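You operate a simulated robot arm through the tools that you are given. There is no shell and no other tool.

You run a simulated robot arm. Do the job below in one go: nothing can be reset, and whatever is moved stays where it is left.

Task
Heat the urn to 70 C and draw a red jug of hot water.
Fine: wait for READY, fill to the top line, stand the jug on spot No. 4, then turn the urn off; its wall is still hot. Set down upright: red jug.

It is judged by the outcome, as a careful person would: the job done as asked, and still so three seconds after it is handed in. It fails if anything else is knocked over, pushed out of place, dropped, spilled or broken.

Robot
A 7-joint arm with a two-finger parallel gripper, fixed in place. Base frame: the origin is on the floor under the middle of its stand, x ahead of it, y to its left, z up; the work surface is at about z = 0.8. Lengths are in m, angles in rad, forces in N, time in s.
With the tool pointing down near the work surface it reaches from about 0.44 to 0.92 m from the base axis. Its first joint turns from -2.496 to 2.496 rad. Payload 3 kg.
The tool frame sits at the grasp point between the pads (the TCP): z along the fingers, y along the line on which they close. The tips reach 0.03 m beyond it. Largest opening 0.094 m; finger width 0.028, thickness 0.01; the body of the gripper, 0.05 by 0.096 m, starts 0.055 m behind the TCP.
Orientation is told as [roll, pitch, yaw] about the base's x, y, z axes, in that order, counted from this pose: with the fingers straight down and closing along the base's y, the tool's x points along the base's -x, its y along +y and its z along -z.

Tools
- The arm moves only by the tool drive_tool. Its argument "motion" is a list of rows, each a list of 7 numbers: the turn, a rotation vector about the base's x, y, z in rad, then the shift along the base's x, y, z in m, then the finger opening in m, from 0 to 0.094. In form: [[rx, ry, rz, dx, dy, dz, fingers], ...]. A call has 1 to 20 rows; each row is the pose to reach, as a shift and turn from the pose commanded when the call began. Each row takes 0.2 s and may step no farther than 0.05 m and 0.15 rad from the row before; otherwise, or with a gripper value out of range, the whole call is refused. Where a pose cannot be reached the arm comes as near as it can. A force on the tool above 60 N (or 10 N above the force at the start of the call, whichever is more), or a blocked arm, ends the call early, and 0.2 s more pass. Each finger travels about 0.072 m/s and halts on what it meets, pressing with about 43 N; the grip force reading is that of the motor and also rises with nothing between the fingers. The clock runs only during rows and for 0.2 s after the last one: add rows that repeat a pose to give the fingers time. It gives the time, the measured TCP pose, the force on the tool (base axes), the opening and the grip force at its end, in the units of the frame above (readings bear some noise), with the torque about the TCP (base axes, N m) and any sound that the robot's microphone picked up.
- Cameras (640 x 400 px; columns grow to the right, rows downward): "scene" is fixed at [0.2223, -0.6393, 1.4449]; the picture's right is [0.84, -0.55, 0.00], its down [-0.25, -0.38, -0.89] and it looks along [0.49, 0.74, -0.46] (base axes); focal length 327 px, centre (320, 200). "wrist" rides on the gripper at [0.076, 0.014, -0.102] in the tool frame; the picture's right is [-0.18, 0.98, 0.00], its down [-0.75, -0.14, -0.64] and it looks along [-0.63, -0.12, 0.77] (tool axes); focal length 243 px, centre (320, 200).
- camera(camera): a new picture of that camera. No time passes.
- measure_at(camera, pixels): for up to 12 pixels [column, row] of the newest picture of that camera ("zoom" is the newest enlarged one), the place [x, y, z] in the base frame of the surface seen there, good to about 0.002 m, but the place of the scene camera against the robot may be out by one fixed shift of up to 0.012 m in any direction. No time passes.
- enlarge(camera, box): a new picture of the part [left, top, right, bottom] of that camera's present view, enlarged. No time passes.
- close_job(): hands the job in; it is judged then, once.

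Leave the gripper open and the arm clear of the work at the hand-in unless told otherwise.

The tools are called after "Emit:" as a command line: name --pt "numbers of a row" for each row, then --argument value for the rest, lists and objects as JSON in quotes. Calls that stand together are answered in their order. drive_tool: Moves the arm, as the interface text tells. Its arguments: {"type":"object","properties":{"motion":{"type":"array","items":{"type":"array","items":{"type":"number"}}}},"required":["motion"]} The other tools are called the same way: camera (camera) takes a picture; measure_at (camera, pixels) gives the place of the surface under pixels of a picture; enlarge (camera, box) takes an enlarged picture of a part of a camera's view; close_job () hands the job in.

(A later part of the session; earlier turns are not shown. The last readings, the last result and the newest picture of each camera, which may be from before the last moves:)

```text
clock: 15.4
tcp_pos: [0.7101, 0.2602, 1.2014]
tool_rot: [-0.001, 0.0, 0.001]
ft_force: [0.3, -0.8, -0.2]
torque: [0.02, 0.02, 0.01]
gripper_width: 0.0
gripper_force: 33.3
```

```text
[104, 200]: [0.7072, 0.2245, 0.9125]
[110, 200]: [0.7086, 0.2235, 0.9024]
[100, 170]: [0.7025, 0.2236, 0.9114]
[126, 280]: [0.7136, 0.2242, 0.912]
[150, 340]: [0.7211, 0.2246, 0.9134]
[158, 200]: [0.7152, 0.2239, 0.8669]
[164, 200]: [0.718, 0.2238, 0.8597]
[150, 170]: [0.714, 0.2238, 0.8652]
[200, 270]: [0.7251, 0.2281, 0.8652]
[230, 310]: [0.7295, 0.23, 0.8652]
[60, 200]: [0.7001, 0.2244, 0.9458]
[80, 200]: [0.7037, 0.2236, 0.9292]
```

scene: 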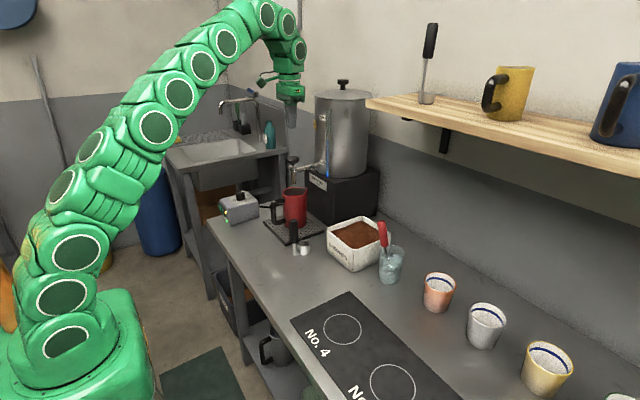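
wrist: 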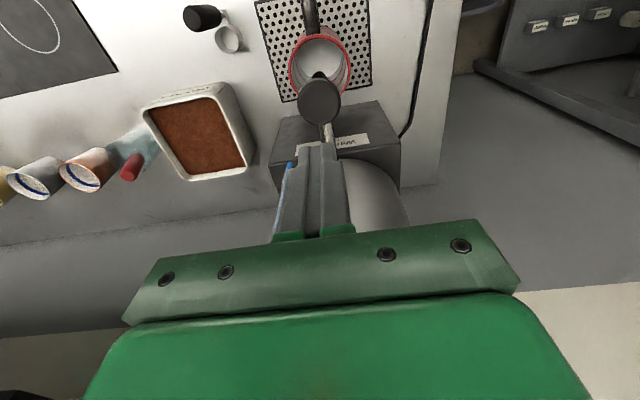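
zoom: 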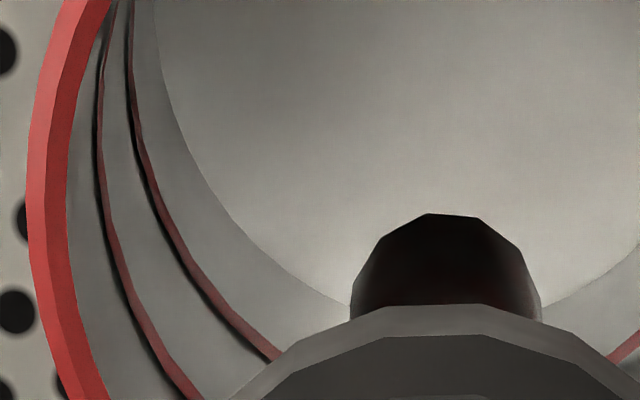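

The jug's floor is at z≈0.823, its lower line at 0.866, its top line at 0.912 and its rim at 0.946. READY is on, so I'll lower the closed fingers to just above the tap knob, whose top is at 1.073.

Emit:
drive_tool --pt "0 0 0 0 0 -0.04 0.0" --pt "0 0 0 0 0 -0.075 0.0" --pt "0 0 0 0 0 -0.09 0.0" --pt "0 0 0 0 0 -0.09 0.0"

Emit:
camera --camera "wrist"

Emit:
enlarge --camera "scene" --box '[270, 120, 340, 220]'

```text
clock: 16.4
tcp_pos: [0.7091, 0.2599, 1.1095]
tool_rot: [0.001, 0.001, 0.0]
ft_force: [0.1, 0.1, 0.7]
torque: [0.05, -0.03, 0.0]
gripper_width: 0.0001
gripper_force: 32.8
```

```text
taken
```

wrist: 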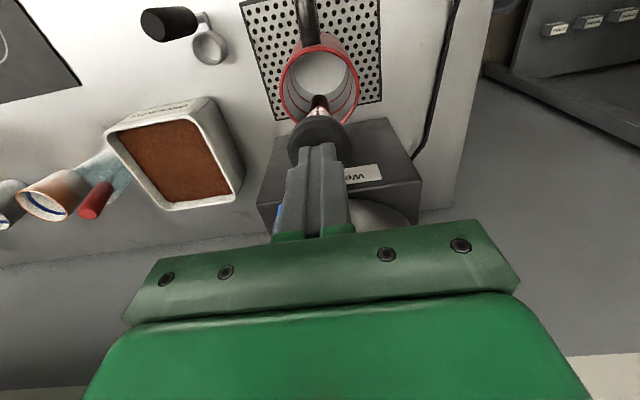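

```text
4.00 times, centred on (305, 170) of scene
```

zoom: 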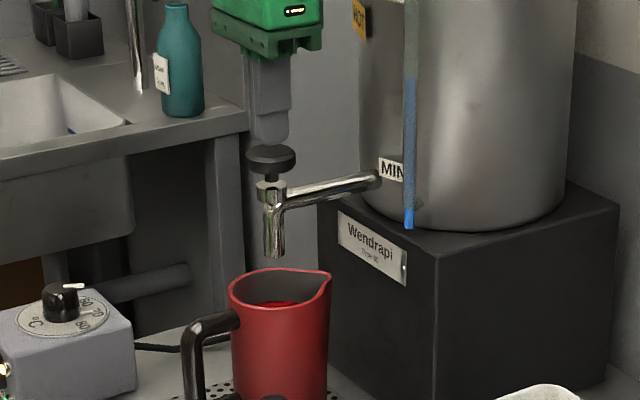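

The tips are centred over the knob and I can see the jug's inside well. I'll press down a little, to about 5 mm past contact, and read the force and sound.

Emit:
drive_tool --pt "0 0 0 0 0 -0.006 0.0" --pt "0 0 0 0 0 -0.012 0.0"

Emit:
camera --camera "wrist"

Emit:
enlarge --camera "scene" --box '[270, 140, 330, 220]'

```text
clock: 17.0
tcp_pos: [0.711, 0.261, 1.0981]
tool_rot: [0.001, -0.002, 0.0]
ft_force: [0.7, -0.7, 1.8]
torque: [-0.01, 0.03, -0.03]
gripper_width: 0.0
gripper_force: 32.7
```

```text
taken
```

wrist: 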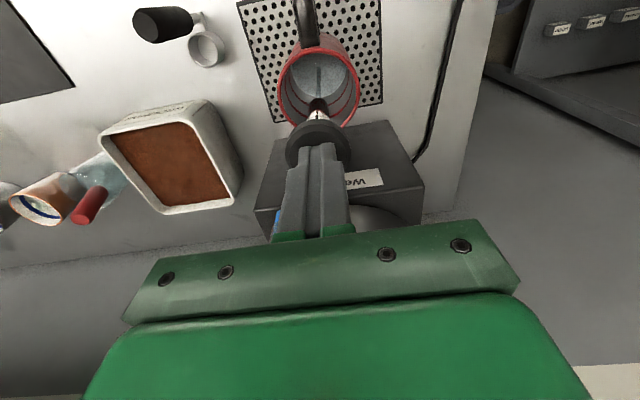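

```text
5.00 times, centred on (300, 180) of scene
```

zoom: 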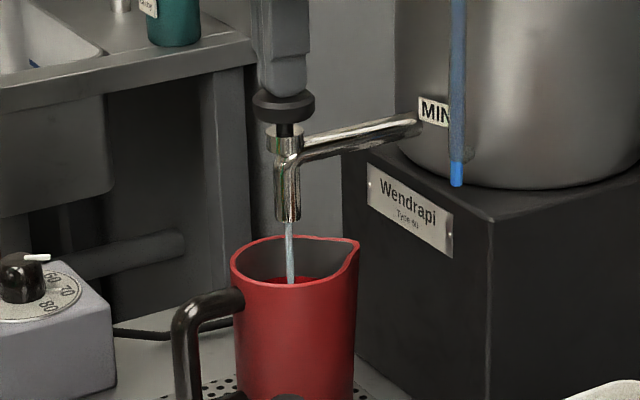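

Pressing works: a stream is running into the jug. I'll measure the water surface to work out the flow rate.

Emit:
enlarge --camera "wrist" --box '[275, 35, 365, 135]'

Emit:
measure_at --camera "zoom" --pixels '[[290, 150], [350, 150], [260, 170], [370, 170], [300, 120], [330, 120], [275, 190], [365, 190]]'

```text
4.00 times, centred on (320, 85) of wrist
```

zoom: 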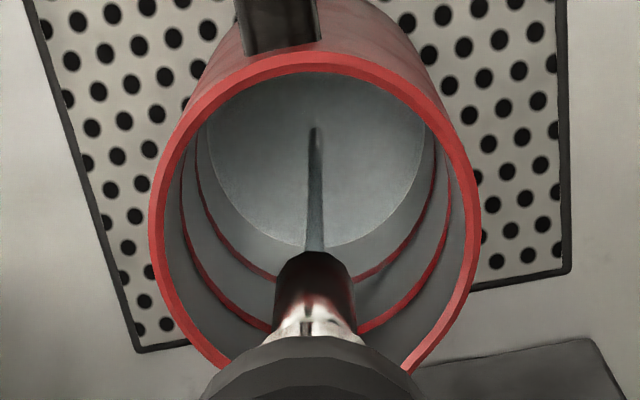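

```text
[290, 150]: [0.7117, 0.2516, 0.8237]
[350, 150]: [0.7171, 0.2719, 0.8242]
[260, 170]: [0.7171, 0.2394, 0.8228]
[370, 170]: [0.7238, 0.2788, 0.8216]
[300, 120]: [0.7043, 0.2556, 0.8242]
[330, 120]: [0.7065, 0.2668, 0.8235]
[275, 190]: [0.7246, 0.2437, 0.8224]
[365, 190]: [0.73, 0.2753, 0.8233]
```

The level has barely begun to rise. I'll hold the press for 1 s and measure again.

Emit:
drive_tool --pt "0 0 0 0 0 0 0.0" --pt "0 0 0 0 0 0 0.0" --pt "0 0 0 0 0 0 0.0" --pt "0 0 0 0 0 0 0.0"

Emit:
enlarge --camera "wrist" --box '[275, 35, 365, 135]'

Emit:
measure_at --camera "zoom" --pixels '[[290, 150], [350, 150], [260, 170], [370, 170], [300, 120], [330, 120], [275, 190], [365, 190]]'

```text
clock: 18.0
tcp_pos: [0.7109, 0.2611, 1.0985]
tool_rot: [0.0, 0.0, -0.001]
ft_force: [0.1, 1.0, 1.6]
torque: [0.0, 0.0, 0.01]
gripper_width: 0.0001
gripper_force: 33.1
```

```text
4.00 times, centred on (320, 85) of wrist
```

zoom: 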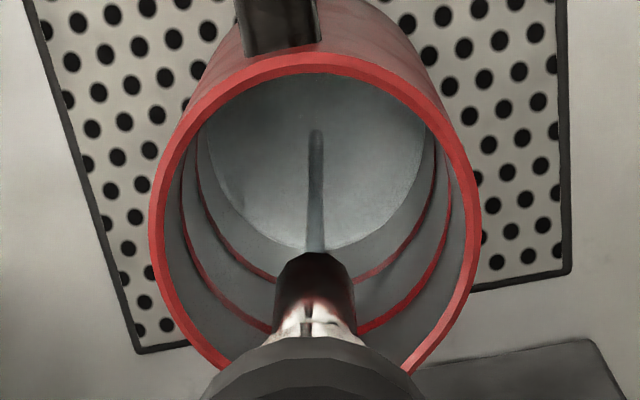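

```text
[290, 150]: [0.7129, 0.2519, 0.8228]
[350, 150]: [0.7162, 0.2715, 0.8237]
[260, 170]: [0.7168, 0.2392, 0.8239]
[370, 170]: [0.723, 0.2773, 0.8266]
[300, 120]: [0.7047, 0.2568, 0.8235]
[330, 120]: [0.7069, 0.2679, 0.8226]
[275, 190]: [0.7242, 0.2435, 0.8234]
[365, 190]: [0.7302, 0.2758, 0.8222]
```

The depth reading appears to go through the water to the floor, so I'll judge by the visible waterline instead. Holding for 3 s more.

Emit:
drive_tool --pt "0 0 0 0 0 0 0.0" --pt "0 0 0 0 0 0 0.0" --pt "0 0 0 0 0 0 0.0" --pt "0 0 0 0 0 0 0.0" --pt "0 0 0 0 0 0 0.0" --pt "0 0 0 0 0 0 0.0" --pt "0 0 0 0 0 0 0.0" --pt "0 0 0 0 0 0 0.0" --pt "0 0 0 0 0 0 0.0" --pt "0 0 0 0 0 0 0.0" --pt "0 0 0 0 0 0 0.0" --pt "0 0 0 0 0 0 0.0" --pt "0 0 0 0 0 0 0.0" --pt "0 0 0 0 0 0 0.0"

Emit:
enlarge --camera "scene" --box '[270, 140, 330, 220]'

Emit:
enlarge --camera "wrist" --box '[275, 35, 365, 135]'

Emit:
measure_at --camera "zoom" --pixels '[[290, 150], [350, 150], [260, 170], [370, 170], [300, 120], [330, 120], [275, 190], [365, 190]]'

```text
clock: 21.0
tcp_pos: [0.7111, 0.2612, 1.0969]
tool_rot: [0.001, 0.0, -0.002]
ft_force: [-0.6, -0.6, 1.4]
torque: [0.01, 0.02, 0.01]
gripper_width: 0.0
gripper_force: 32.8
```

```text
5.00 times, centred on (300, 180) of scene
```

zoom: 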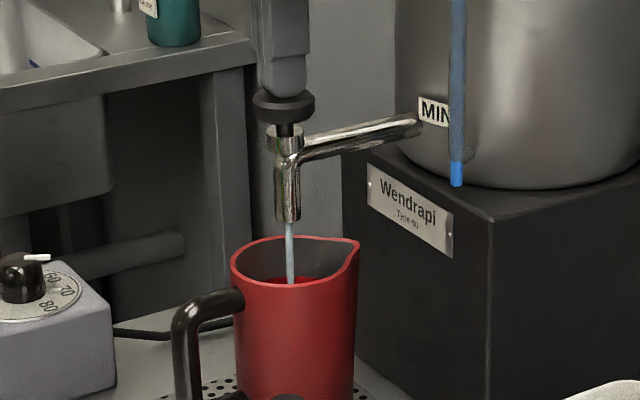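

```text
4.00 times, centred on (320, 85) of wrist
```

zoom: 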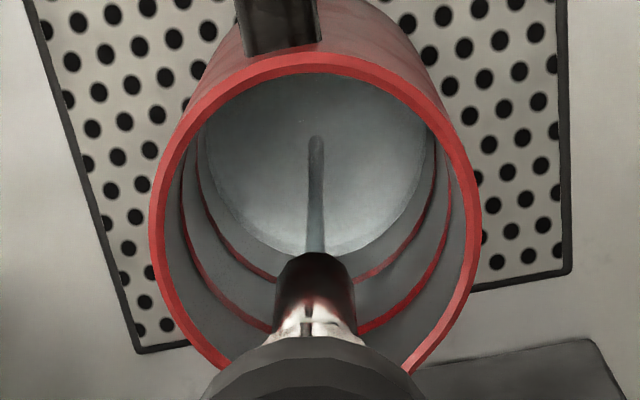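

```text
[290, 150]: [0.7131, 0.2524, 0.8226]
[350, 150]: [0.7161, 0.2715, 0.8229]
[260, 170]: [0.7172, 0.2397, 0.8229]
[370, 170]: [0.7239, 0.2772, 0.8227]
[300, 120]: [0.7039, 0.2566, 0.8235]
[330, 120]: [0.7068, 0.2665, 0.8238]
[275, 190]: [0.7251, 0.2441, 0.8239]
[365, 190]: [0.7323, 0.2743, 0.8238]
```

The waterline is slowly climbing. I'll zoom on the inner left wall to get its current height.

Emit:
enlarge --camera "wrist" --box '[295, 65, 345, 120]'

Emit:
measure_at --camera "zoom" --pixels '[[217, 180], [230, 205], [245, 225], [225, 210], [240, 232], [210, 185], [400, 225], [415, 205], [195, 215], [165, 250], [150, 220], [120, 190]]'

```text
7.27 times, centred on (320, 92) of wrist
```

zoom: 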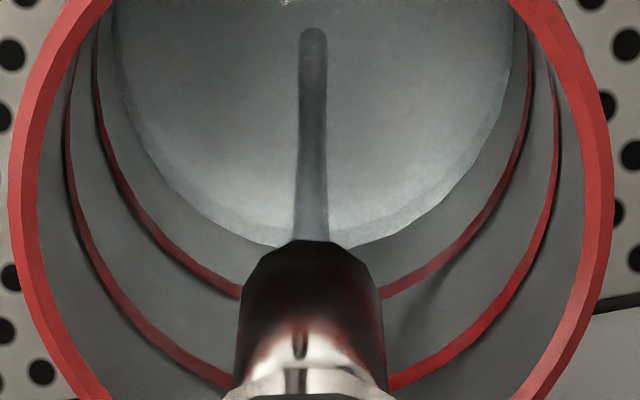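

```text
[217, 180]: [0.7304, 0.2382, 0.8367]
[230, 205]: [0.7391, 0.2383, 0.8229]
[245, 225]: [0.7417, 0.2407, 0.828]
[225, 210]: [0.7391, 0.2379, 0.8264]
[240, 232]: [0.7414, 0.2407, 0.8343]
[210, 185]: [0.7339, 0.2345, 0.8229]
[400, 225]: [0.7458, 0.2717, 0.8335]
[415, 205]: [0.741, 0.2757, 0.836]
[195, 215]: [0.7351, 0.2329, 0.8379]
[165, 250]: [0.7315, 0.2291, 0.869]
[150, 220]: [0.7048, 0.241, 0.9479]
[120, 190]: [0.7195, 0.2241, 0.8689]
```

The waterline is at about z=0.835 after roughly 4 s of flow, or about 3 mm/s. About 77 mm remain to the top line. I'll keep holding and re-check after each 4.2 s stretch.

Emit:
drive_tool --pt "0 0 0 0 0 0 0.0" --pt "0 0 0 0 0 0 0.0" --pt "0 0 0 0 0 0 0.0" --pt "0 0 0 0 0 0 0.0" --pt "0 0 0 0 0 0 0.0" --pt "0 0 0 0 0 0 0.0" --pt "0 0 0 0 0 0 0.0" --pt "0 0 0 0 0 0 0.0" --pt "0 0 0 0 0 0 0.0" --pt "0 0 0 0 0 0 0.0" --pt "0 0 0 0 0 0 0.0" --pt "0 0 0 0 0 0 0.0" --pt "0 0 0 0 0 0 0.0" --pt "0 0 0 0 0 0 0.0" --pt "0 0 0 0 0 0 0.0" --pt "0 0 0 0 0 0 0.0" --pt "0 0 0 0 0 0 0.0" --pt "0 0 0 0 0 0 0.0" --pt "0 0 0 0 0 0 0.0" --pt "0 0 0 0 0 0 0.0"

Emit:
enlarge --camera "wrist" --box '[295, 65, 345, 120]'

Emit:
measure_at --camera "zoom" --pixels '[[245, 235], [240, 245], [235, 255], [230, 265], [225, 240], [215, 245], [205, 250], [195, 240], [185, 235], [395, 245], [405, 250], [415, 240]]'

```text
clock: 25.2
tcp_pos: [0.7103, 0.2621, 1.0976]
tool_rot: [0.0, 0.0, 0.0]
ft_force: [0.3, 0.2, 1.0]
torque: [-0.02, 0.01, 0.01]
gripper_width: 0.0
gripper_force: 33.1
```

```text
7.27 times, centred on (320, 92) of wrist
```

zoom: 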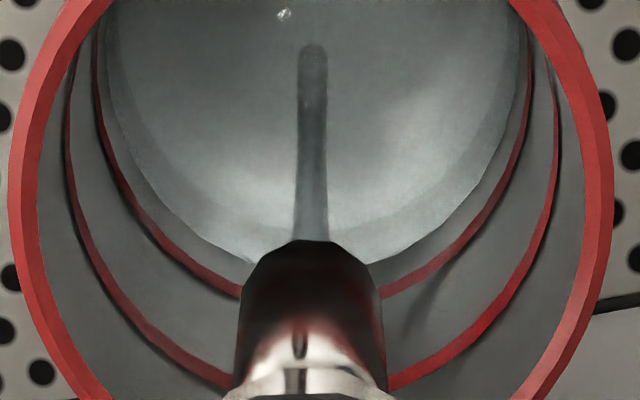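

```text
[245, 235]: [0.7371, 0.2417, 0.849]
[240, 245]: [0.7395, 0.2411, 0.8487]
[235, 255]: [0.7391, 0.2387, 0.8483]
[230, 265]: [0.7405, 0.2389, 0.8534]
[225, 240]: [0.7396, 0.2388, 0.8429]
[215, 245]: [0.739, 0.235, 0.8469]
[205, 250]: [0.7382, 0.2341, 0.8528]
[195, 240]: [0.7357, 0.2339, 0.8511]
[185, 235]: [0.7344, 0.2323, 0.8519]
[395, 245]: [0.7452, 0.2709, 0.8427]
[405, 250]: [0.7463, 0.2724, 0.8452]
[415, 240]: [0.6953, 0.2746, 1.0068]
```

The waterline is now at about 0.849, so the rate is roughly 3.3 mm/s and about 19 s remain. I'll hold for two more stretches of 4.2 s.

Emit:
drive_tool --pt "0 0 0 0 0 0 0.0" --pt "0 0 0 0 0 0 0.0" --pt "0 0 0 0 0 0 0.0" --pt "0 0 0 0 0 0 0.0" --pt "0 0 0 0 0 0 0.0" --pt "0 0 0 0 0 0 0.0" --pt "0 0 0 0 0 0 0.0" --pt "0 0 0 0 0 0 0.0" --pt "0 0 0 0 0 0 0.0" --pt "0 0 0 0 0 0 0.0" --pt "0 0 0 0 0 0 0.0" --pt "0 0 0 0 0 0 0.0" --pt "0 0 0 0 0 0 0.0" --pt "0 0 0 0 0 0 0.0" --pt "0 0 0 0 0 0 0.0" --pt "0 0 0 0 0 0 0.0" --pt "0 0 0 0 0 0 0.0" --pt "0 0 0 0 0 0 0.0" --pt "0 0 0 0 0 0 0.0" --pt "0 0 0 0 0 0 0.0"

Emit:
enlarge --camera "wrist" --box '[295, 65, 345, 120]'

```text
clock: 29.4
tcp_pos: [0.7102, 0.2613, 1.0981]
tool_rot: [-0.001, -0.002, 0.001]
ft_force: [1.1, -1.2, 1.3]
torque: [0.0, 0.02, 0.01]
gripper_width: 0.0
gripper_force: 33.1
```

```text
7.27 times, centred on (320, 92) of wrist
```

zoom: 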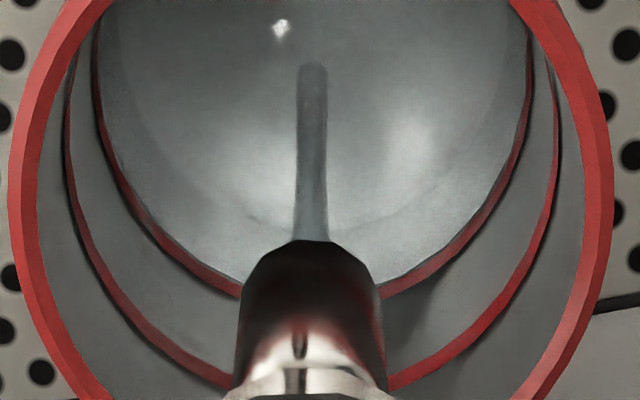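

The waterline has just reached the lower line, at about 0.864. About 48 mm and 13 s remain. Holding another 4.2 s.

Emit:
drive_tool --pt "0 0 0 0 0 0 0.0" --pt "0 0 0 0 0 0 0.0" --pt "0 0 0 0 0 0 0.0" --pt "0 0 0 0 0 0 0.0" --pt "0 0 0 0 0 0 0.0" --pt "0 0 0 0 0 0 0.0" --pt "0 0 0 0 0 0 0.0" --pt "0 0 0 0 0 0 0.0" --pt "0 0 0 0 0 0 0.0" --pt "0 0 0 0 0 0 0.0" --pt "0 0 0 0 0 0 0.0" --pt "0 0 0 0 0 0 0.0" --pt "0 0 0 0 0 0 0.0" --pt "0 0 0 0 0 0 0.0" --pt "0 0 0 0 0 0 0.0" --pt "0 0 0 0 0 0 0.0" --pt "0 0 0 0 0 0 0.0" --pt "0 0 0 0 0 0 0.0" --pt "0 0 0 0 0 0 0.0" --pt "0 0 0 0 0 0 0.0"

Emit:
enlarge --camera "wrist" --box '[295, 65, 345, 120]'

Emit:
measure_at --camera "zoom" --pixels '[[225, 310], [210, 320], [190, 310], [170, 300], [150, 290], [410, 310], [420, 320], [440, 310], [150, 200], [450, 200]]'

```text
clock: 33.6
tcp_pos: [0.7109, 0.2613, 1.0974]
tool_rot: [0.0, 0.0, -0.001]
ft_force: [0.3, 0.4, 1.3]
torque: [-0.01, -0.02, -0.01]
gripper_width: 0.0002
gripper_force: 33.2
```

```text
7.27 times, centred on (320, 92) of wrist
```

zoom: 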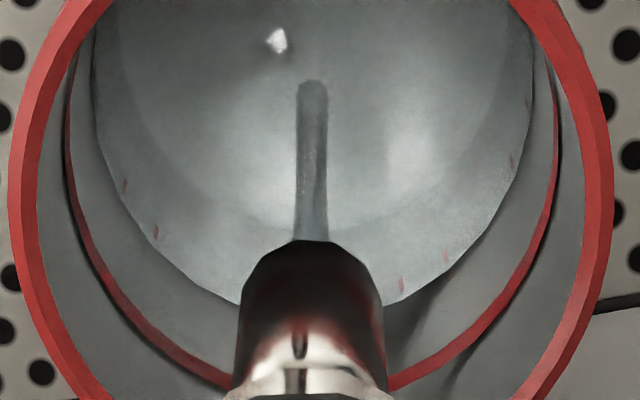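

```text
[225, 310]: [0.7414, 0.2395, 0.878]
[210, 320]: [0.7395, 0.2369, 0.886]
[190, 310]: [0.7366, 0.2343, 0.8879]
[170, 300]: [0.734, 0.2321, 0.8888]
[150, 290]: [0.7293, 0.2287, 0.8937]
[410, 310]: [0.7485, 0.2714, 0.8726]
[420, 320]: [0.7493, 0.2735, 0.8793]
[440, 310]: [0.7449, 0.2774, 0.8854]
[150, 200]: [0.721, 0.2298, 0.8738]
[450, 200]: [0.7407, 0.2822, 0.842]
```

The water now just covers the lower line, at about 0.873. Holding another 4.2 s.

Emit:
drive_tool --pt "0 0 0 0 0 0 0.0" --pt "0 0 0 0 0 0 0.0" --pt "0 0 0 0 0 0 0.0" --pt "0 0 0 0 0 0 0.0" --pt "0 0 0 0 0 0 0.0" --pt "0 0 0 0 0 0 0.0" --pt "0 0 0 0 0 0 0.0" --pt "0 0 0 0 0 0 0.0" --pt "0 0 0 0 0 0 0.0" --pt "0 0 0 0 0 0 0.0" --pt "0 0 0 0 0 0 0.0" --pt "0 0 0 0 0 0 0.0" --pt "0 0 0 0 0 0 0.0" --pt "0 0 0 0 0 0 0.0" --pt "0 0 0 0 0 0 0.0" --pt "0 0 0 0 0 0 0.0" --pt "0 0 0 0 0 0 0.0" --pt "0 0 0 0 0 0 0.0" --pt "0 0 0 0 0 0 0.0" --pt "0 0 0 0 0 0 0.0"

Emit:
enlarge --camera "wrist" --box '[295, 65, 345, 120]'

Emit:
measure_at --camera "zoom" --pixels '[[230, 322], [225, 328], [220, 334], [200, 320], [190, 320], [180, 318], [170, 315], [400, 325], [410, 325], [420, 325], [440, 320], [450, 310]]'

```text
clock: 37.8
tcp_pos: [0.7095, 0.2618, 1.097]
tool_rot: [0.0, 0.0, -0.001]
ft_force: [0.6, -0.4, 1.5]
torque: [0.01, -0.04, 0.0]
gripper_width: 0.0
gripper_force: 33.0
```

```text
7.27 times, centred on (320, 92) of wrist
```

zoom: 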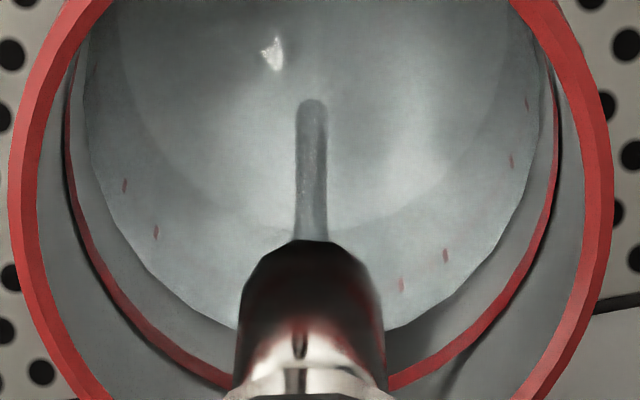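

```text
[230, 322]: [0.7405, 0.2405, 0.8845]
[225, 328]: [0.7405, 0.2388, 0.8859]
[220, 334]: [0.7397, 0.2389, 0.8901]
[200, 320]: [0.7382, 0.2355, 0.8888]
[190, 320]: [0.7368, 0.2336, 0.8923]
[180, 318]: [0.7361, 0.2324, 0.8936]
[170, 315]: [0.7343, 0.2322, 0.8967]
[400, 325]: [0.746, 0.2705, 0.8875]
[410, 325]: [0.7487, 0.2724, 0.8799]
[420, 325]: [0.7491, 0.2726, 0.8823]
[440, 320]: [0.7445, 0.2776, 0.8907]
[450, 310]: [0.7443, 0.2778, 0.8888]
```

The waterline is at about 0.885, leaving about 27 mm, or 8–9 s. Holding another 4.2 s, then fine steps.

Emit:
drive_tool --pt "0 0 0 0 0 0 0.0" --pt "0 0 0 0 0 0 0.0" --pt "0 0 0 0 0 0 0.0" --pt "0 0 0 0 0 0 0.0" --pt "0 0 0 0 0 0 0.0" --pt "0 0 0 0 0 0 0.0" --pt "0 0 0 0 0 0 0.0" --pt "0 0 0 0 0 0 0.0" --pt "0 0 0 0 0 0 0.0" --pt "0 0 0 0 0 0 0.0" --pt "0 0 0 0 0 0 0.0" --pt "0 0 0 0 0 0 0.0" --pt "0 0 0 0 0 0 0.0" --pt "0 0 0 0 0 0 0.0" --pt "0 0 0 0 0 0 0.0" --pt "0 0 0 0 0 0 0.0" --pt "0 0 0 0 0 0 0.0" --pt "0 0 0 0 0 0 0.0" --pt "0 0 0 0 0 0 0.0" --pt "0 0 0 0 0 0 0.0"

Emit:
enlarge --camera "wrist" --box '[295, 65, 345, 120]'

Emit:
measure_at --camera "zoom" --pixels '[[230, 352], [225, 352], [220, 352], [210, 350], [200, 345], [180, 335], [400, 352], [410, 348], [420, 345], [440, 335]]'

Emit:
enlarge --camera "scene" --box '[280, 170, 320, 210]'

```text
clock: 42.0
tcp_pos: [0.7118, 0.2613, 1.0986]
tool_rot: [0.0, 0.0, 0.0]
ft_force: [-0.3, 0.0, 1.3]
torque: [0.04, 0.03, -0.02]
gripper_width: 0.0
gripper_force: 32.9
```

```text
7.27 times, centred on (320, 92) of wrist
```

zoom: 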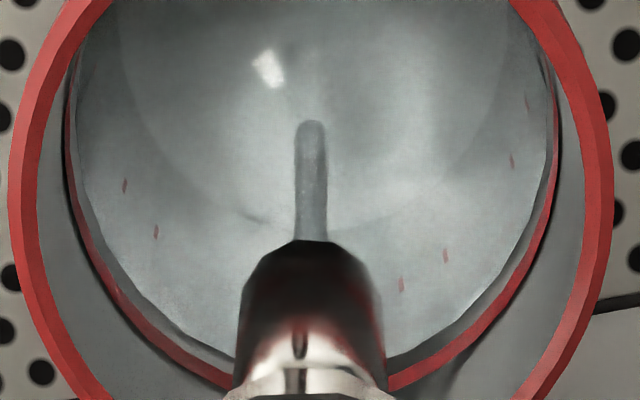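

```text
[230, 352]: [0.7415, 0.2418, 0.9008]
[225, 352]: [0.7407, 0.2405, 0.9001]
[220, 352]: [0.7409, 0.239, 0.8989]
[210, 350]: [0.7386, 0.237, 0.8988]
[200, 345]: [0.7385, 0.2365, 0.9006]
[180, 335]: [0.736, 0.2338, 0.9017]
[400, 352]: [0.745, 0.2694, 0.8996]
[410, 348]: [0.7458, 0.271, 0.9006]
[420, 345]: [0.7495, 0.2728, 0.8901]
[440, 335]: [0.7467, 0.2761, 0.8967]
```

```text
10.00 times, centred on (300, 190) of scene
```

zoom: 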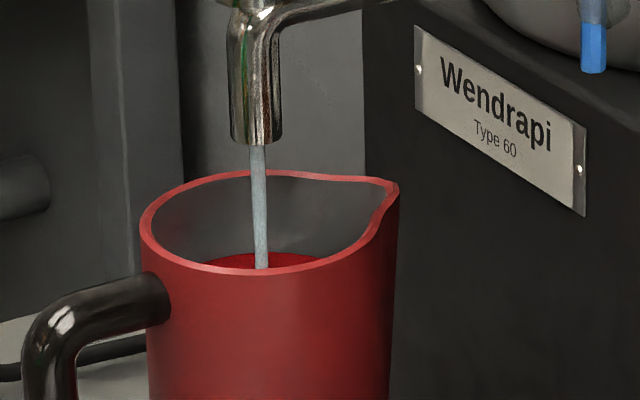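

The level is at about 0.900 and close to the top line. I'll hold about 1.8 s more and check.

Emit:
drive_tool --pt "0 0 0 0 0 0 0.0" --pt "0 0 0 0 0 0 0.0" --pt "0 0 0 0 0 0 0.0" --pt "0 0 0 0 0 0 0.0" --pt "0 0 0 0 0 0 0.0" --pt "0 0 0 0 0 0 0.0" --pt "0 0 0 0 0 0 0.0" --pt "0 0 0 0 0 0 0.0"

Emit:
enlarge --camera "wrist" --box '[295, 65, 345, 120]'

Emit:
measure_at --camera "zoom" --pixels '[[230, 365], [225, 362], [220, 360], [210, 356], [200, 350], [400, 362], [410, 358], [230, 378], [400, 380]]'

Emit:
enlarge --camera "scene" --box '[280, 180, 310, 205]'

```text
clock: 43.8
tcp_pos: [0.7096, 0.2611, 1.0983]
tool_rot: [0.0, 0.001, 0.0]
ft_force: [1.3, -0.7, 1.2]
torque: [0.04, -0.01, -0.01]
gripper_width: 0.0001
gripper_force: 33.4
```

```text
7.27 times, centred on (320, 92) of wrist
```

zoom: 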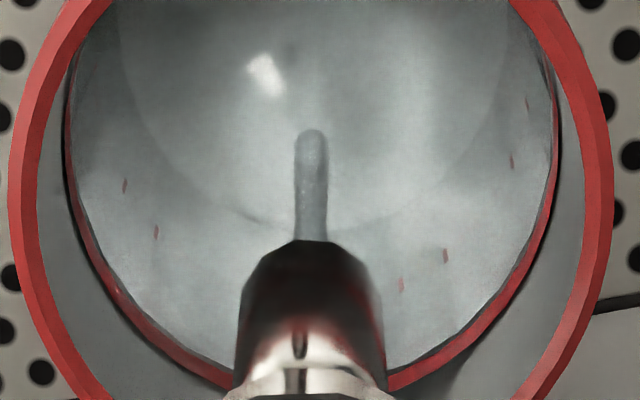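

```text
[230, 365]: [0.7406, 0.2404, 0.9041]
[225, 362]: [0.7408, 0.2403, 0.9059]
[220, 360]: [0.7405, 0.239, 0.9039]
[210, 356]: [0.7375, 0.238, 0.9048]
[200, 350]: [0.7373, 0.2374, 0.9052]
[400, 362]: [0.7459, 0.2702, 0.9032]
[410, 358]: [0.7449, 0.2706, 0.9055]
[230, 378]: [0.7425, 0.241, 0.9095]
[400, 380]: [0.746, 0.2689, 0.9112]
```

```text
16.00 times, centred on (295, 192) of scene
```

zoom: 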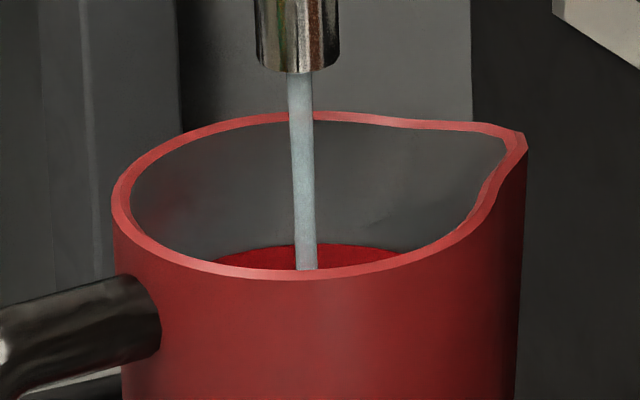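

The level is at about 0.906, at the bottom edge of the top line, whose centre is about 0.912. I'll hold 1.0 s more, then look before releasing.

Emit:
drive_tool --pt "0 0 0 0 0 0 0.0" --pt "0 0 0 0 0 0 0.0" --pt "0 0 0 0 0 0 0.0" --pt "0 0 0 0 0 0 0.0"

Emit:
enlarge --camera "scene" --box '[280, 180, 310, 205]'

Emit:
enlarge --camera "wrist" --box '[295, 65, 345, 120]'

Emit:
measure_at --camera "zoom" --pixels '[[230, 370], [225, 368], [220, 365], [210, 362], [200, 357], [400, 370], [410, 365], [230, 382], [400, 384], [150, 325], [140, 310]]'

```text
clock: 44.8
tcp_pos: [0.7113, 0.2612, 1.0975]
tool_rot: [0.001, -0.002, -0.001]
ft_force: [-0.5, 0.0, 1.2]
torque: [0.02, 0.04, 0.01]
gripper_width: 0.0
gripper_force: 33.3
```

```text
16.00 times, centred on (295, 192) of scene
```

zoom: 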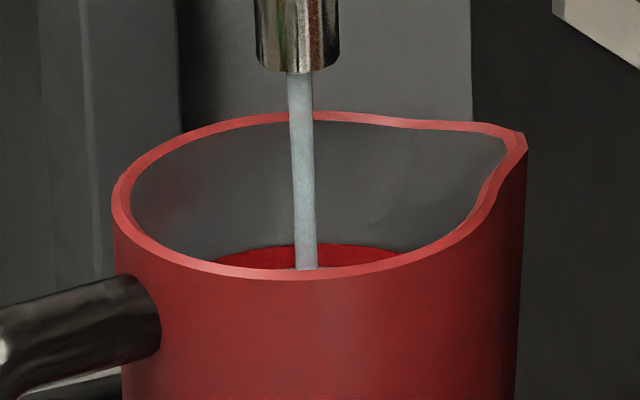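

```text
7.27 times, centred on (320, 92) of wrist
```

zoom: 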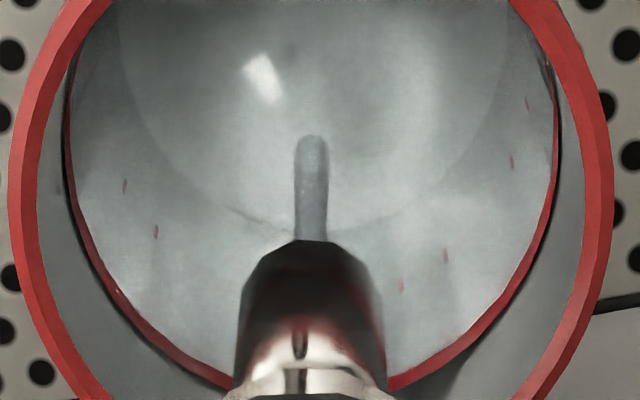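

```text
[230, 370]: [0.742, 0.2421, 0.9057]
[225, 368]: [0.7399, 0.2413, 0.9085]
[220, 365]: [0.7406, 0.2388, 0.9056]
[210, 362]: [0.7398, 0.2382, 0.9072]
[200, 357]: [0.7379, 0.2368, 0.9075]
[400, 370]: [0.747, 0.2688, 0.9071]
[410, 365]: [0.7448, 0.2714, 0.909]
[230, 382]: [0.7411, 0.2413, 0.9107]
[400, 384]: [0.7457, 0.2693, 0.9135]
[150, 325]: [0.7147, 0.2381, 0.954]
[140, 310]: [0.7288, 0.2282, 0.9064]
```

The water now covers the lower part of the line, at about 0.9095. I'll hold another 0.4 s and then lift off to close the tap.

Emit:
drive_tool --pt "0 0 0 0 0 0 0.0" --pt "0 0 0 0 0 0 0.0" --pt "0 0 0 0 0 0.02 0.0" --pt "0 0 0 0 0 0.06 0.0" --pt "0 0 0 0 0 0.1 0.0" --pt "0 0 0 0 0 0.1 0.0"

Emit:
camera --camera "wrist"

Emit:
enlarge --camera "scene" --box '[265, 135, 345, 225]'

Emit:
enlarge --camera "wrist" --box '[285, 30, 355, 100]'

```text
clock: 46.2
tcp_pos: [0.7096, 0.2621, 1.1993]
tool_rot: [0.0, 0.001, 0.0]
ft_force: [-0.3, -0.7, -0.1]
torque: [0.0, -0.02, 0.04]
gripper_width: 0.0
gripper_force: 32.5
```

```text
taken
```

wrist: 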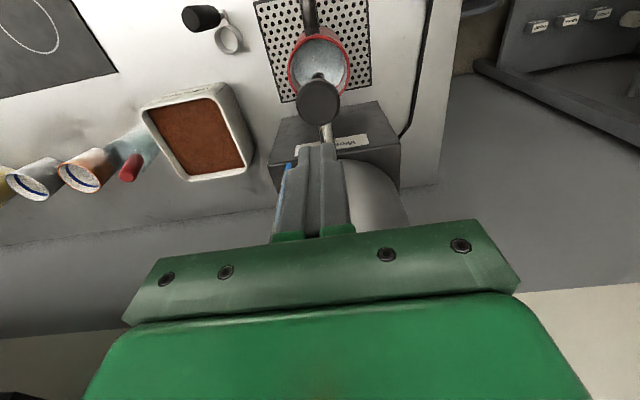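

```text
4.44 times, centred on (305, 180) of scene
```

zoom: 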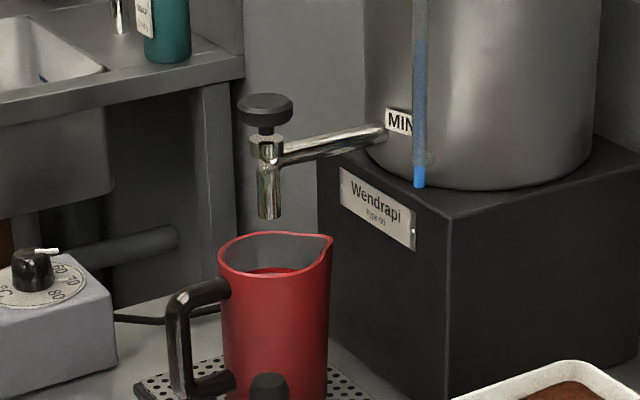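

```text
5.71 times, centred on (320, 65) of wrist
```

zoom: 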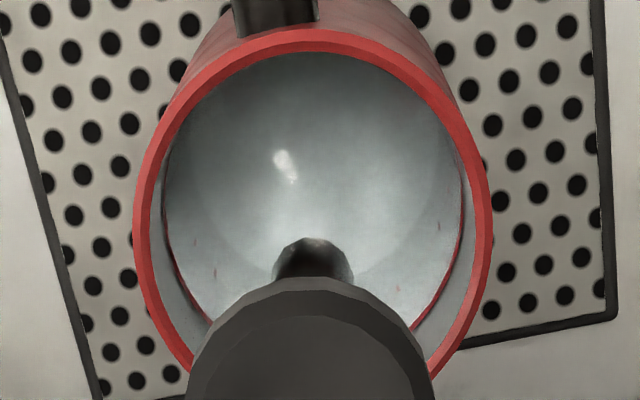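

The tap has closed: the knob is up and there is no stream. I'll check the final level against the line.

Emit:
enlarge --camera "wrist" --box '[295, 65, 325, 95]'

Emit:
measure_at --camera "zoom" --pixels '[[115, 140], [112, 140], [120, 140], [125, 140], [150, 210], [158, 210], [165, 210], [175, 235], [185, 240]]'

Emit:
enlarge --camera "wrist" --box '[325, 65, 355, 95]'

```text
13.33 times, centred on (310, 80) of wrist
```

zoom: 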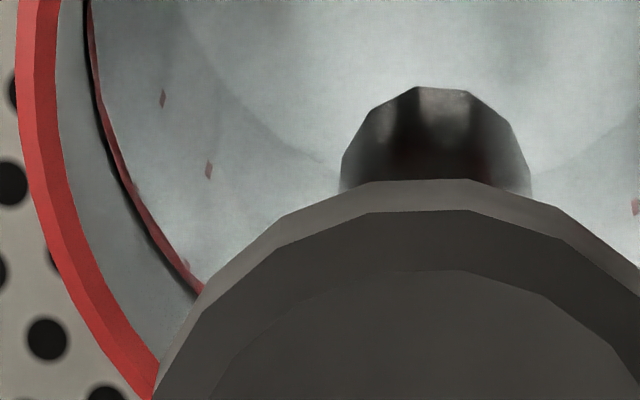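

```text
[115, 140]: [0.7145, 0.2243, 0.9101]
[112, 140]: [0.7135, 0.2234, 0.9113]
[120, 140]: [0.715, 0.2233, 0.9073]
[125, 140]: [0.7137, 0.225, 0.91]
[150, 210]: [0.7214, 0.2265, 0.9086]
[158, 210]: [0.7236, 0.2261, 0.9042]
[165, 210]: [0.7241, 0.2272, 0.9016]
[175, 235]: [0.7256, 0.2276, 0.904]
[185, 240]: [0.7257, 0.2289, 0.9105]
```

```text
13.33 times, centred on (340, 80) of wrist
```

zoom: 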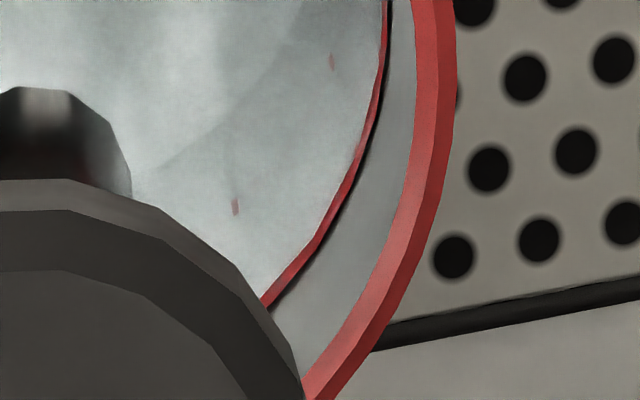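

The level sits within the top line. Next is the jug. I'll back away from above the tap, open the gripper and look at the handle.

Emit:
drive_tool --pt "0 0 0 -0.045 0 0 0.02" --pt "0 0 0 -0.09 0 0 0.04" --pt "0 0 0 -0.135 0 0 0.06" --pt "0 0 0 -0.175 0 -0.02 0.08" --pt "0 0 0 -0.2 0 -0.06 0.094" --pt "0 0 0 -0.2 0 -0.1 0.094" --pt "0 0 0 -0.2 0 -0.1 0.094"

Emit:
camera --camera "wrist"

Emit:
camera --camera "scene"

```text
clock: 47.8
tcp_pos: [0.5103, 0.2626, 1.0982]
tool_rot: [0.0, 0.001, 0.0]
ft_force: [0.7, -0.5, -0.3]
torque: [-0.01, 0.0, 0.0]
gripper_width: 0.0941
gripper_force: 0.1
```

```text
taken
```

wrist: 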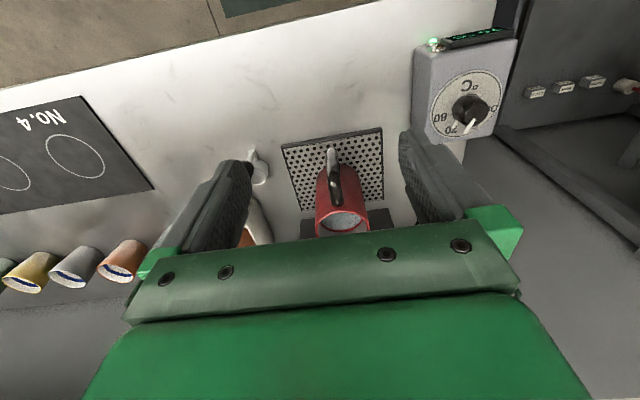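

```text
taken
```

scene: 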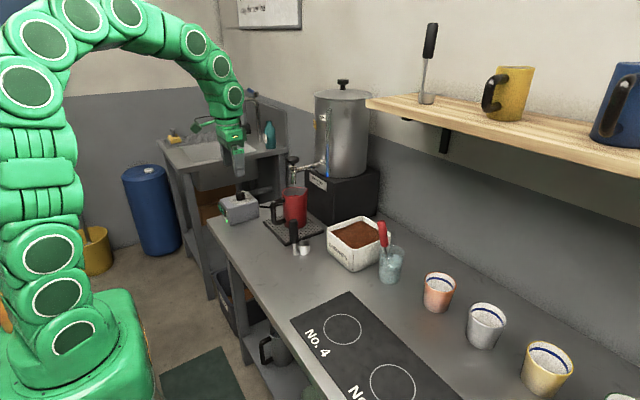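

I'll zoom in on the handle from the wrist and scene cameras and measure its shape.

Emit:
enlarge --camera "scene" --box '[260, 180, 320, 245]'

Emit:
measure_at --camera "zoom" --pixels '[[145, 140], [180, 130], [225, 125], [130, 190], [130, 240], [170, 260], [210, 255], [140, 165], [165, 200], [130, 260]]'

Emit:
enlarge --camera "wrist" --box '[300, 130, 375, 240]'

Emit:
measure_at --camera "zoom" --pixels '[[300, 75], [290, 100], [295, 120], [305, 150], [320, 180], [322, 205], [285, 90], [310, 90], [300, 150], [325, 150], [295, 70], [322, 195]]'

```text
6.15 times, centred on (290, 212) of scene
```

zoom: 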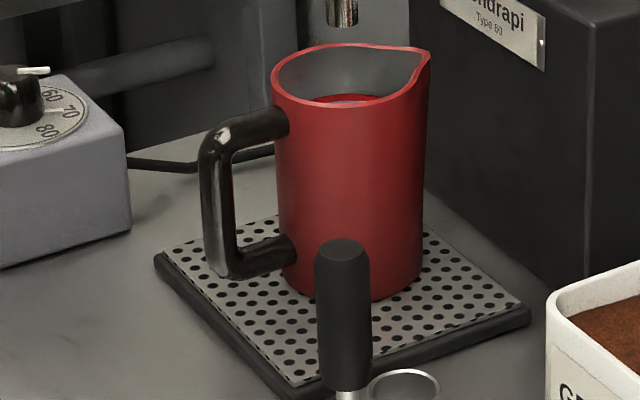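

```text
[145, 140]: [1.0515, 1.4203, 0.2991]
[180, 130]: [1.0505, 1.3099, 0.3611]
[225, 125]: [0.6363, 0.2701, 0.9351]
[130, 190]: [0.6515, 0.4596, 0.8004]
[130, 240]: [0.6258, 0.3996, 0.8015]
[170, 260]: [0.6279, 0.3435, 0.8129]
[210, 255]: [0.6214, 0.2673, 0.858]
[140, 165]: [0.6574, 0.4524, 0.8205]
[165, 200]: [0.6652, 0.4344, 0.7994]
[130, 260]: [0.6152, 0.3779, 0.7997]
```

```text
3.64 times, centred on (338, 185) of wrist
```

zoom: 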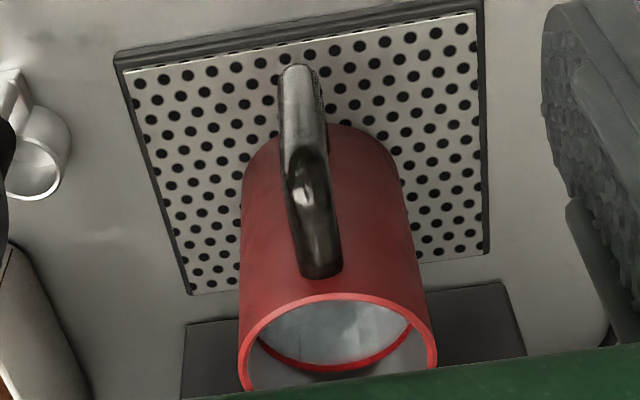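

```text
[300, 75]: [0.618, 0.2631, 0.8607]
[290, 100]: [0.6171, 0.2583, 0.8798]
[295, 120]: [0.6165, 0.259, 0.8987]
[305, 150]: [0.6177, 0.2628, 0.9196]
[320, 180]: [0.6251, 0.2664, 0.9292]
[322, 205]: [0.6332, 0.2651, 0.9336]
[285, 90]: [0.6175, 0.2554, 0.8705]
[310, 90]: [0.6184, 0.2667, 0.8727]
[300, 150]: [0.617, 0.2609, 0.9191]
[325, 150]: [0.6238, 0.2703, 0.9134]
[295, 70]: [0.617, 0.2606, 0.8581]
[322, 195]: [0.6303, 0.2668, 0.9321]
```

The handle's upright bar has its outer face at x≈0.617, it is about 16 mm thick, centred at y≈0.262, and spans z≈0.85–0.935. I'll tilt the tool back slightly (0.25 rad) to keep the hand clear of the tap, and hover above the handle with fingers open.

Emit:
drive_tool --pt "0 -0.1 0 0.03 0.0002 0 0.094" --pt "0 -0.2 0 0.06 0.0003 0 0.094" --pt "0 -0.25 0 0.09 0.0005 -0.015 0.094" --pt "0 -0.25 0 0.12 0.0005 -0.04 0.094" --pt "0 -0.25 0 0.122 0.0005 -0.08 0.094" --pt "0 -0.25 0 0.122 0.0005 -0.08 0.094"

Emit:
camera --camera "wrist"

Emit:
enlarge --camera "scene" --box '[240, 110, 340, 240]'

```text
clock: 49.2
tcp_pos: [0.6326, 0.2623, 1.0174]
tool_rot: [0.002, -0.252, -0.003]
ft_force: [0.2, -1.0, -0.1]
torque: [0.02, 0.01, -0.04]
gripper_width: 0.094
gripper_force: 0.1
```

```text
taken
```

wrist: 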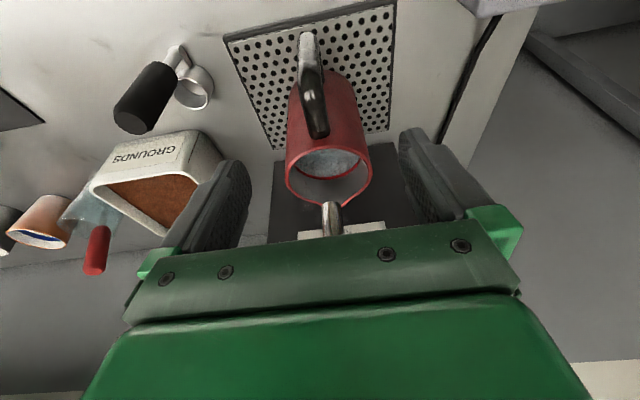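

```text
3.08 times, centred on (290, 175) of scene
```

zoom: 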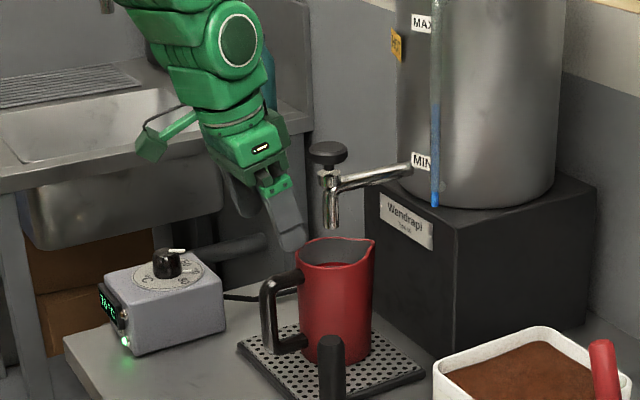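

The hand is clear of the tap and the handle lies between the open fingers. I'll lower to z≈0.896.

Emit:
drive_tool --pt "0 0 0 0 0 -0.04 0.094" --pt "0 0 0 0 0 -0.08 0.094" --pt "0 0 0 0 0 -0.11 0.094" --pt "0 0 0 0 0 -0.124 0.094" --pt "0 0 0 0 0 -0.124 0.094"

Emit:
camera --camera "wrist"

Emit:
enlarge --camera "scene" --box '[240, 130, 330, 240]'

```text
clock: 50.4
tcp_pos: [0.6317, 0.264, 0.8935]
tool_rot: [0.003, -0.25, 0.0]
ft_force: [-0.5, 0.0, 0.6]
torque: [0.01, -0.01, -0.02]
gripper_width: 0.0939
gripper_force: 0.1
```

```text
taken
```

wrist: 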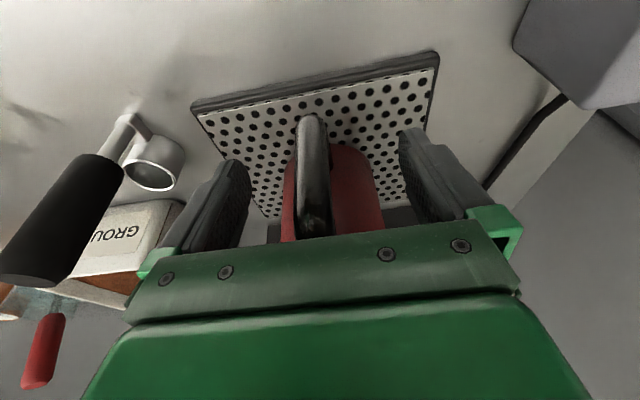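

```text
3.64 times, centred on (285, 185) of scene
```

zoom: 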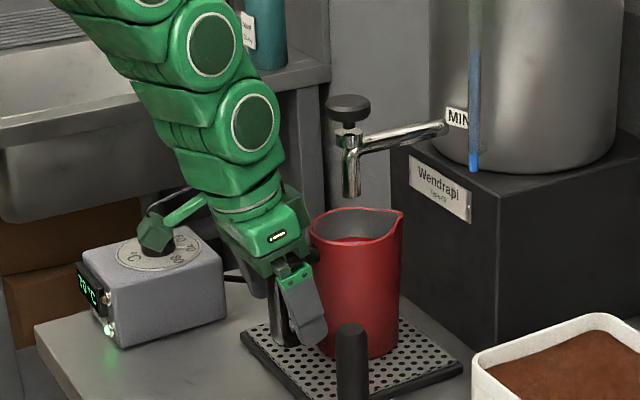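

The handle is centred between the fingers at image column 312. Now I'll close gently on it.

Emit:
drive_tool --pt "0 0 0 0 0 0 0.07" --pt "0 0 0 0 0 0 0.05" --pt "0 0 0 0 0 0 0.035" --pt "0 0 0 0 0 0 0.025" --pt "0 0 0 0 0 0 0.015" --pt "0 0 0 0 0 0 0.005" --pt "0 0 0 0 0 0 0.0" --pt "0 0 0 0 0 0 0.0"

Emit:
camera --camera "wrist"

Emit:
enlarge --camera "scene" --box '[240, 130, 330, 240]'

```text
clock: 52.2
tcp_pos: [0.6315, 0.2637, 0.893]
tool_rot: [0.001, -0.251, -0.001]
ft_force: [-1.2, 0.4, 0.6]
torque: [0.0, 0.04, 0.0]
gripper_width: 0.0227
gripper_force: 43.6
```

```text
taken
```

wrist: 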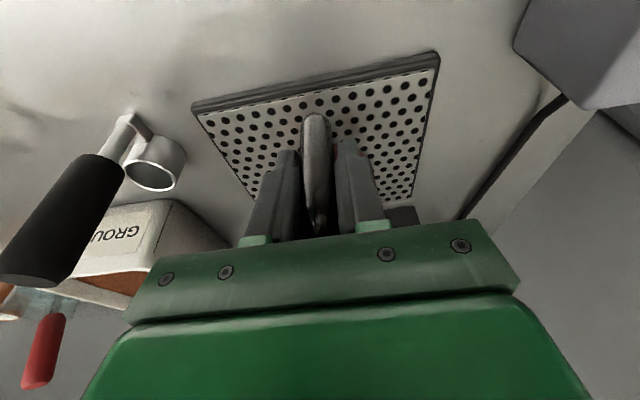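

```text
3.64 times, centred on (285, 185) of scene
```

zoom: 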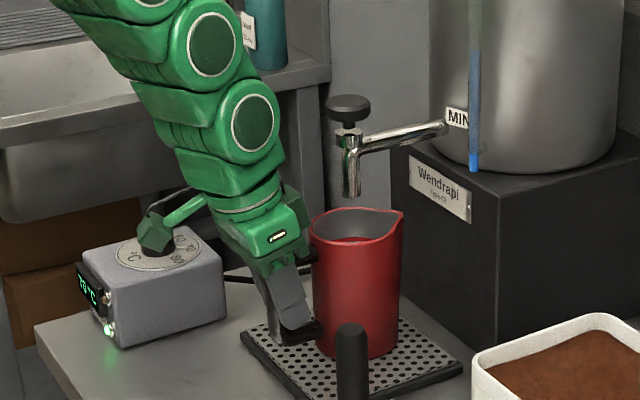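

It holds at 22.7 mm with 43.6 N. I'll lift just 8 mm, since the spout is only about 26 mm above the rim, and check that the jug stays level.

Emit:
drive_tool --pt "0 0 0 0 0 0.003 0.0" --pt "0 0 0 0 0 0.006 0.0" --pt "0 0 0 0 0 0.009 0.0" --pt "0 0 0 0 0 0.009 0.0"

Emit:
enlarge --camera "scene" --box '[260, 170, 330, 245]'

Emit:
measure_at --camera "zoom" --pixels '[[275, 110], [340, 130], [410, 80], [360, 65], [320, 250], [380, 255], [410, 230]]'

```text
clock: 53.2
tcp_pos: [0.6315, 0.2627, 0.9021]
tool_rot: [0.0, -0.25, -0.003]
ft_force: [-0.5, 0.3, -7.2]
torque: [-0.01, 0.41, 0.01]
gripper_width: 0.0228
gripper_force: 43.3
```

```text
5.33 times, centred on (295, 208) of scene
```

zoom: 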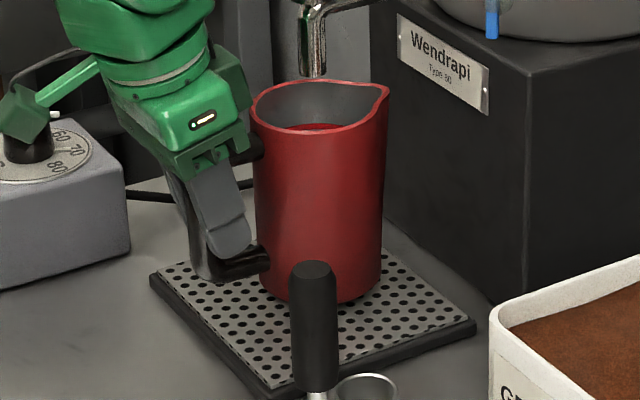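

```text
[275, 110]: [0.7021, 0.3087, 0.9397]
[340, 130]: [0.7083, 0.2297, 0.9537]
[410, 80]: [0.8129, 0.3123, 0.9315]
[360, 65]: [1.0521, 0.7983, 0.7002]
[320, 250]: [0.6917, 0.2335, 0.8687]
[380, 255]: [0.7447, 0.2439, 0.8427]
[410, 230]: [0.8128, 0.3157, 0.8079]
```

The full load is in hand at about 7.2 N. I'll check the rim for tilt.

Emit:
measure_at --camera "zoom" --pixels '[[254, 118], [386, 92], [320, 129], [310, 82], [270, 126], [370, 112], [262, 290], [340, 300], [375, 285]]'

```text
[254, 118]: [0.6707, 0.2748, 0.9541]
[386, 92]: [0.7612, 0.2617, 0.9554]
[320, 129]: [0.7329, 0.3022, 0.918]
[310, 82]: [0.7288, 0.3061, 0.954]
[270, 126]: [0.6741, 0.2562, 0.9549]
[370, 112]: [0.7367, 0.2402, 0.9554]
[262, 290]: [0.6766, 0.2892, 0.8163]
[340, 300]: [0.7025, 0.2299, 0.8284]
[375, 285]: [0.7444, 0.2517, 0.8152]
```

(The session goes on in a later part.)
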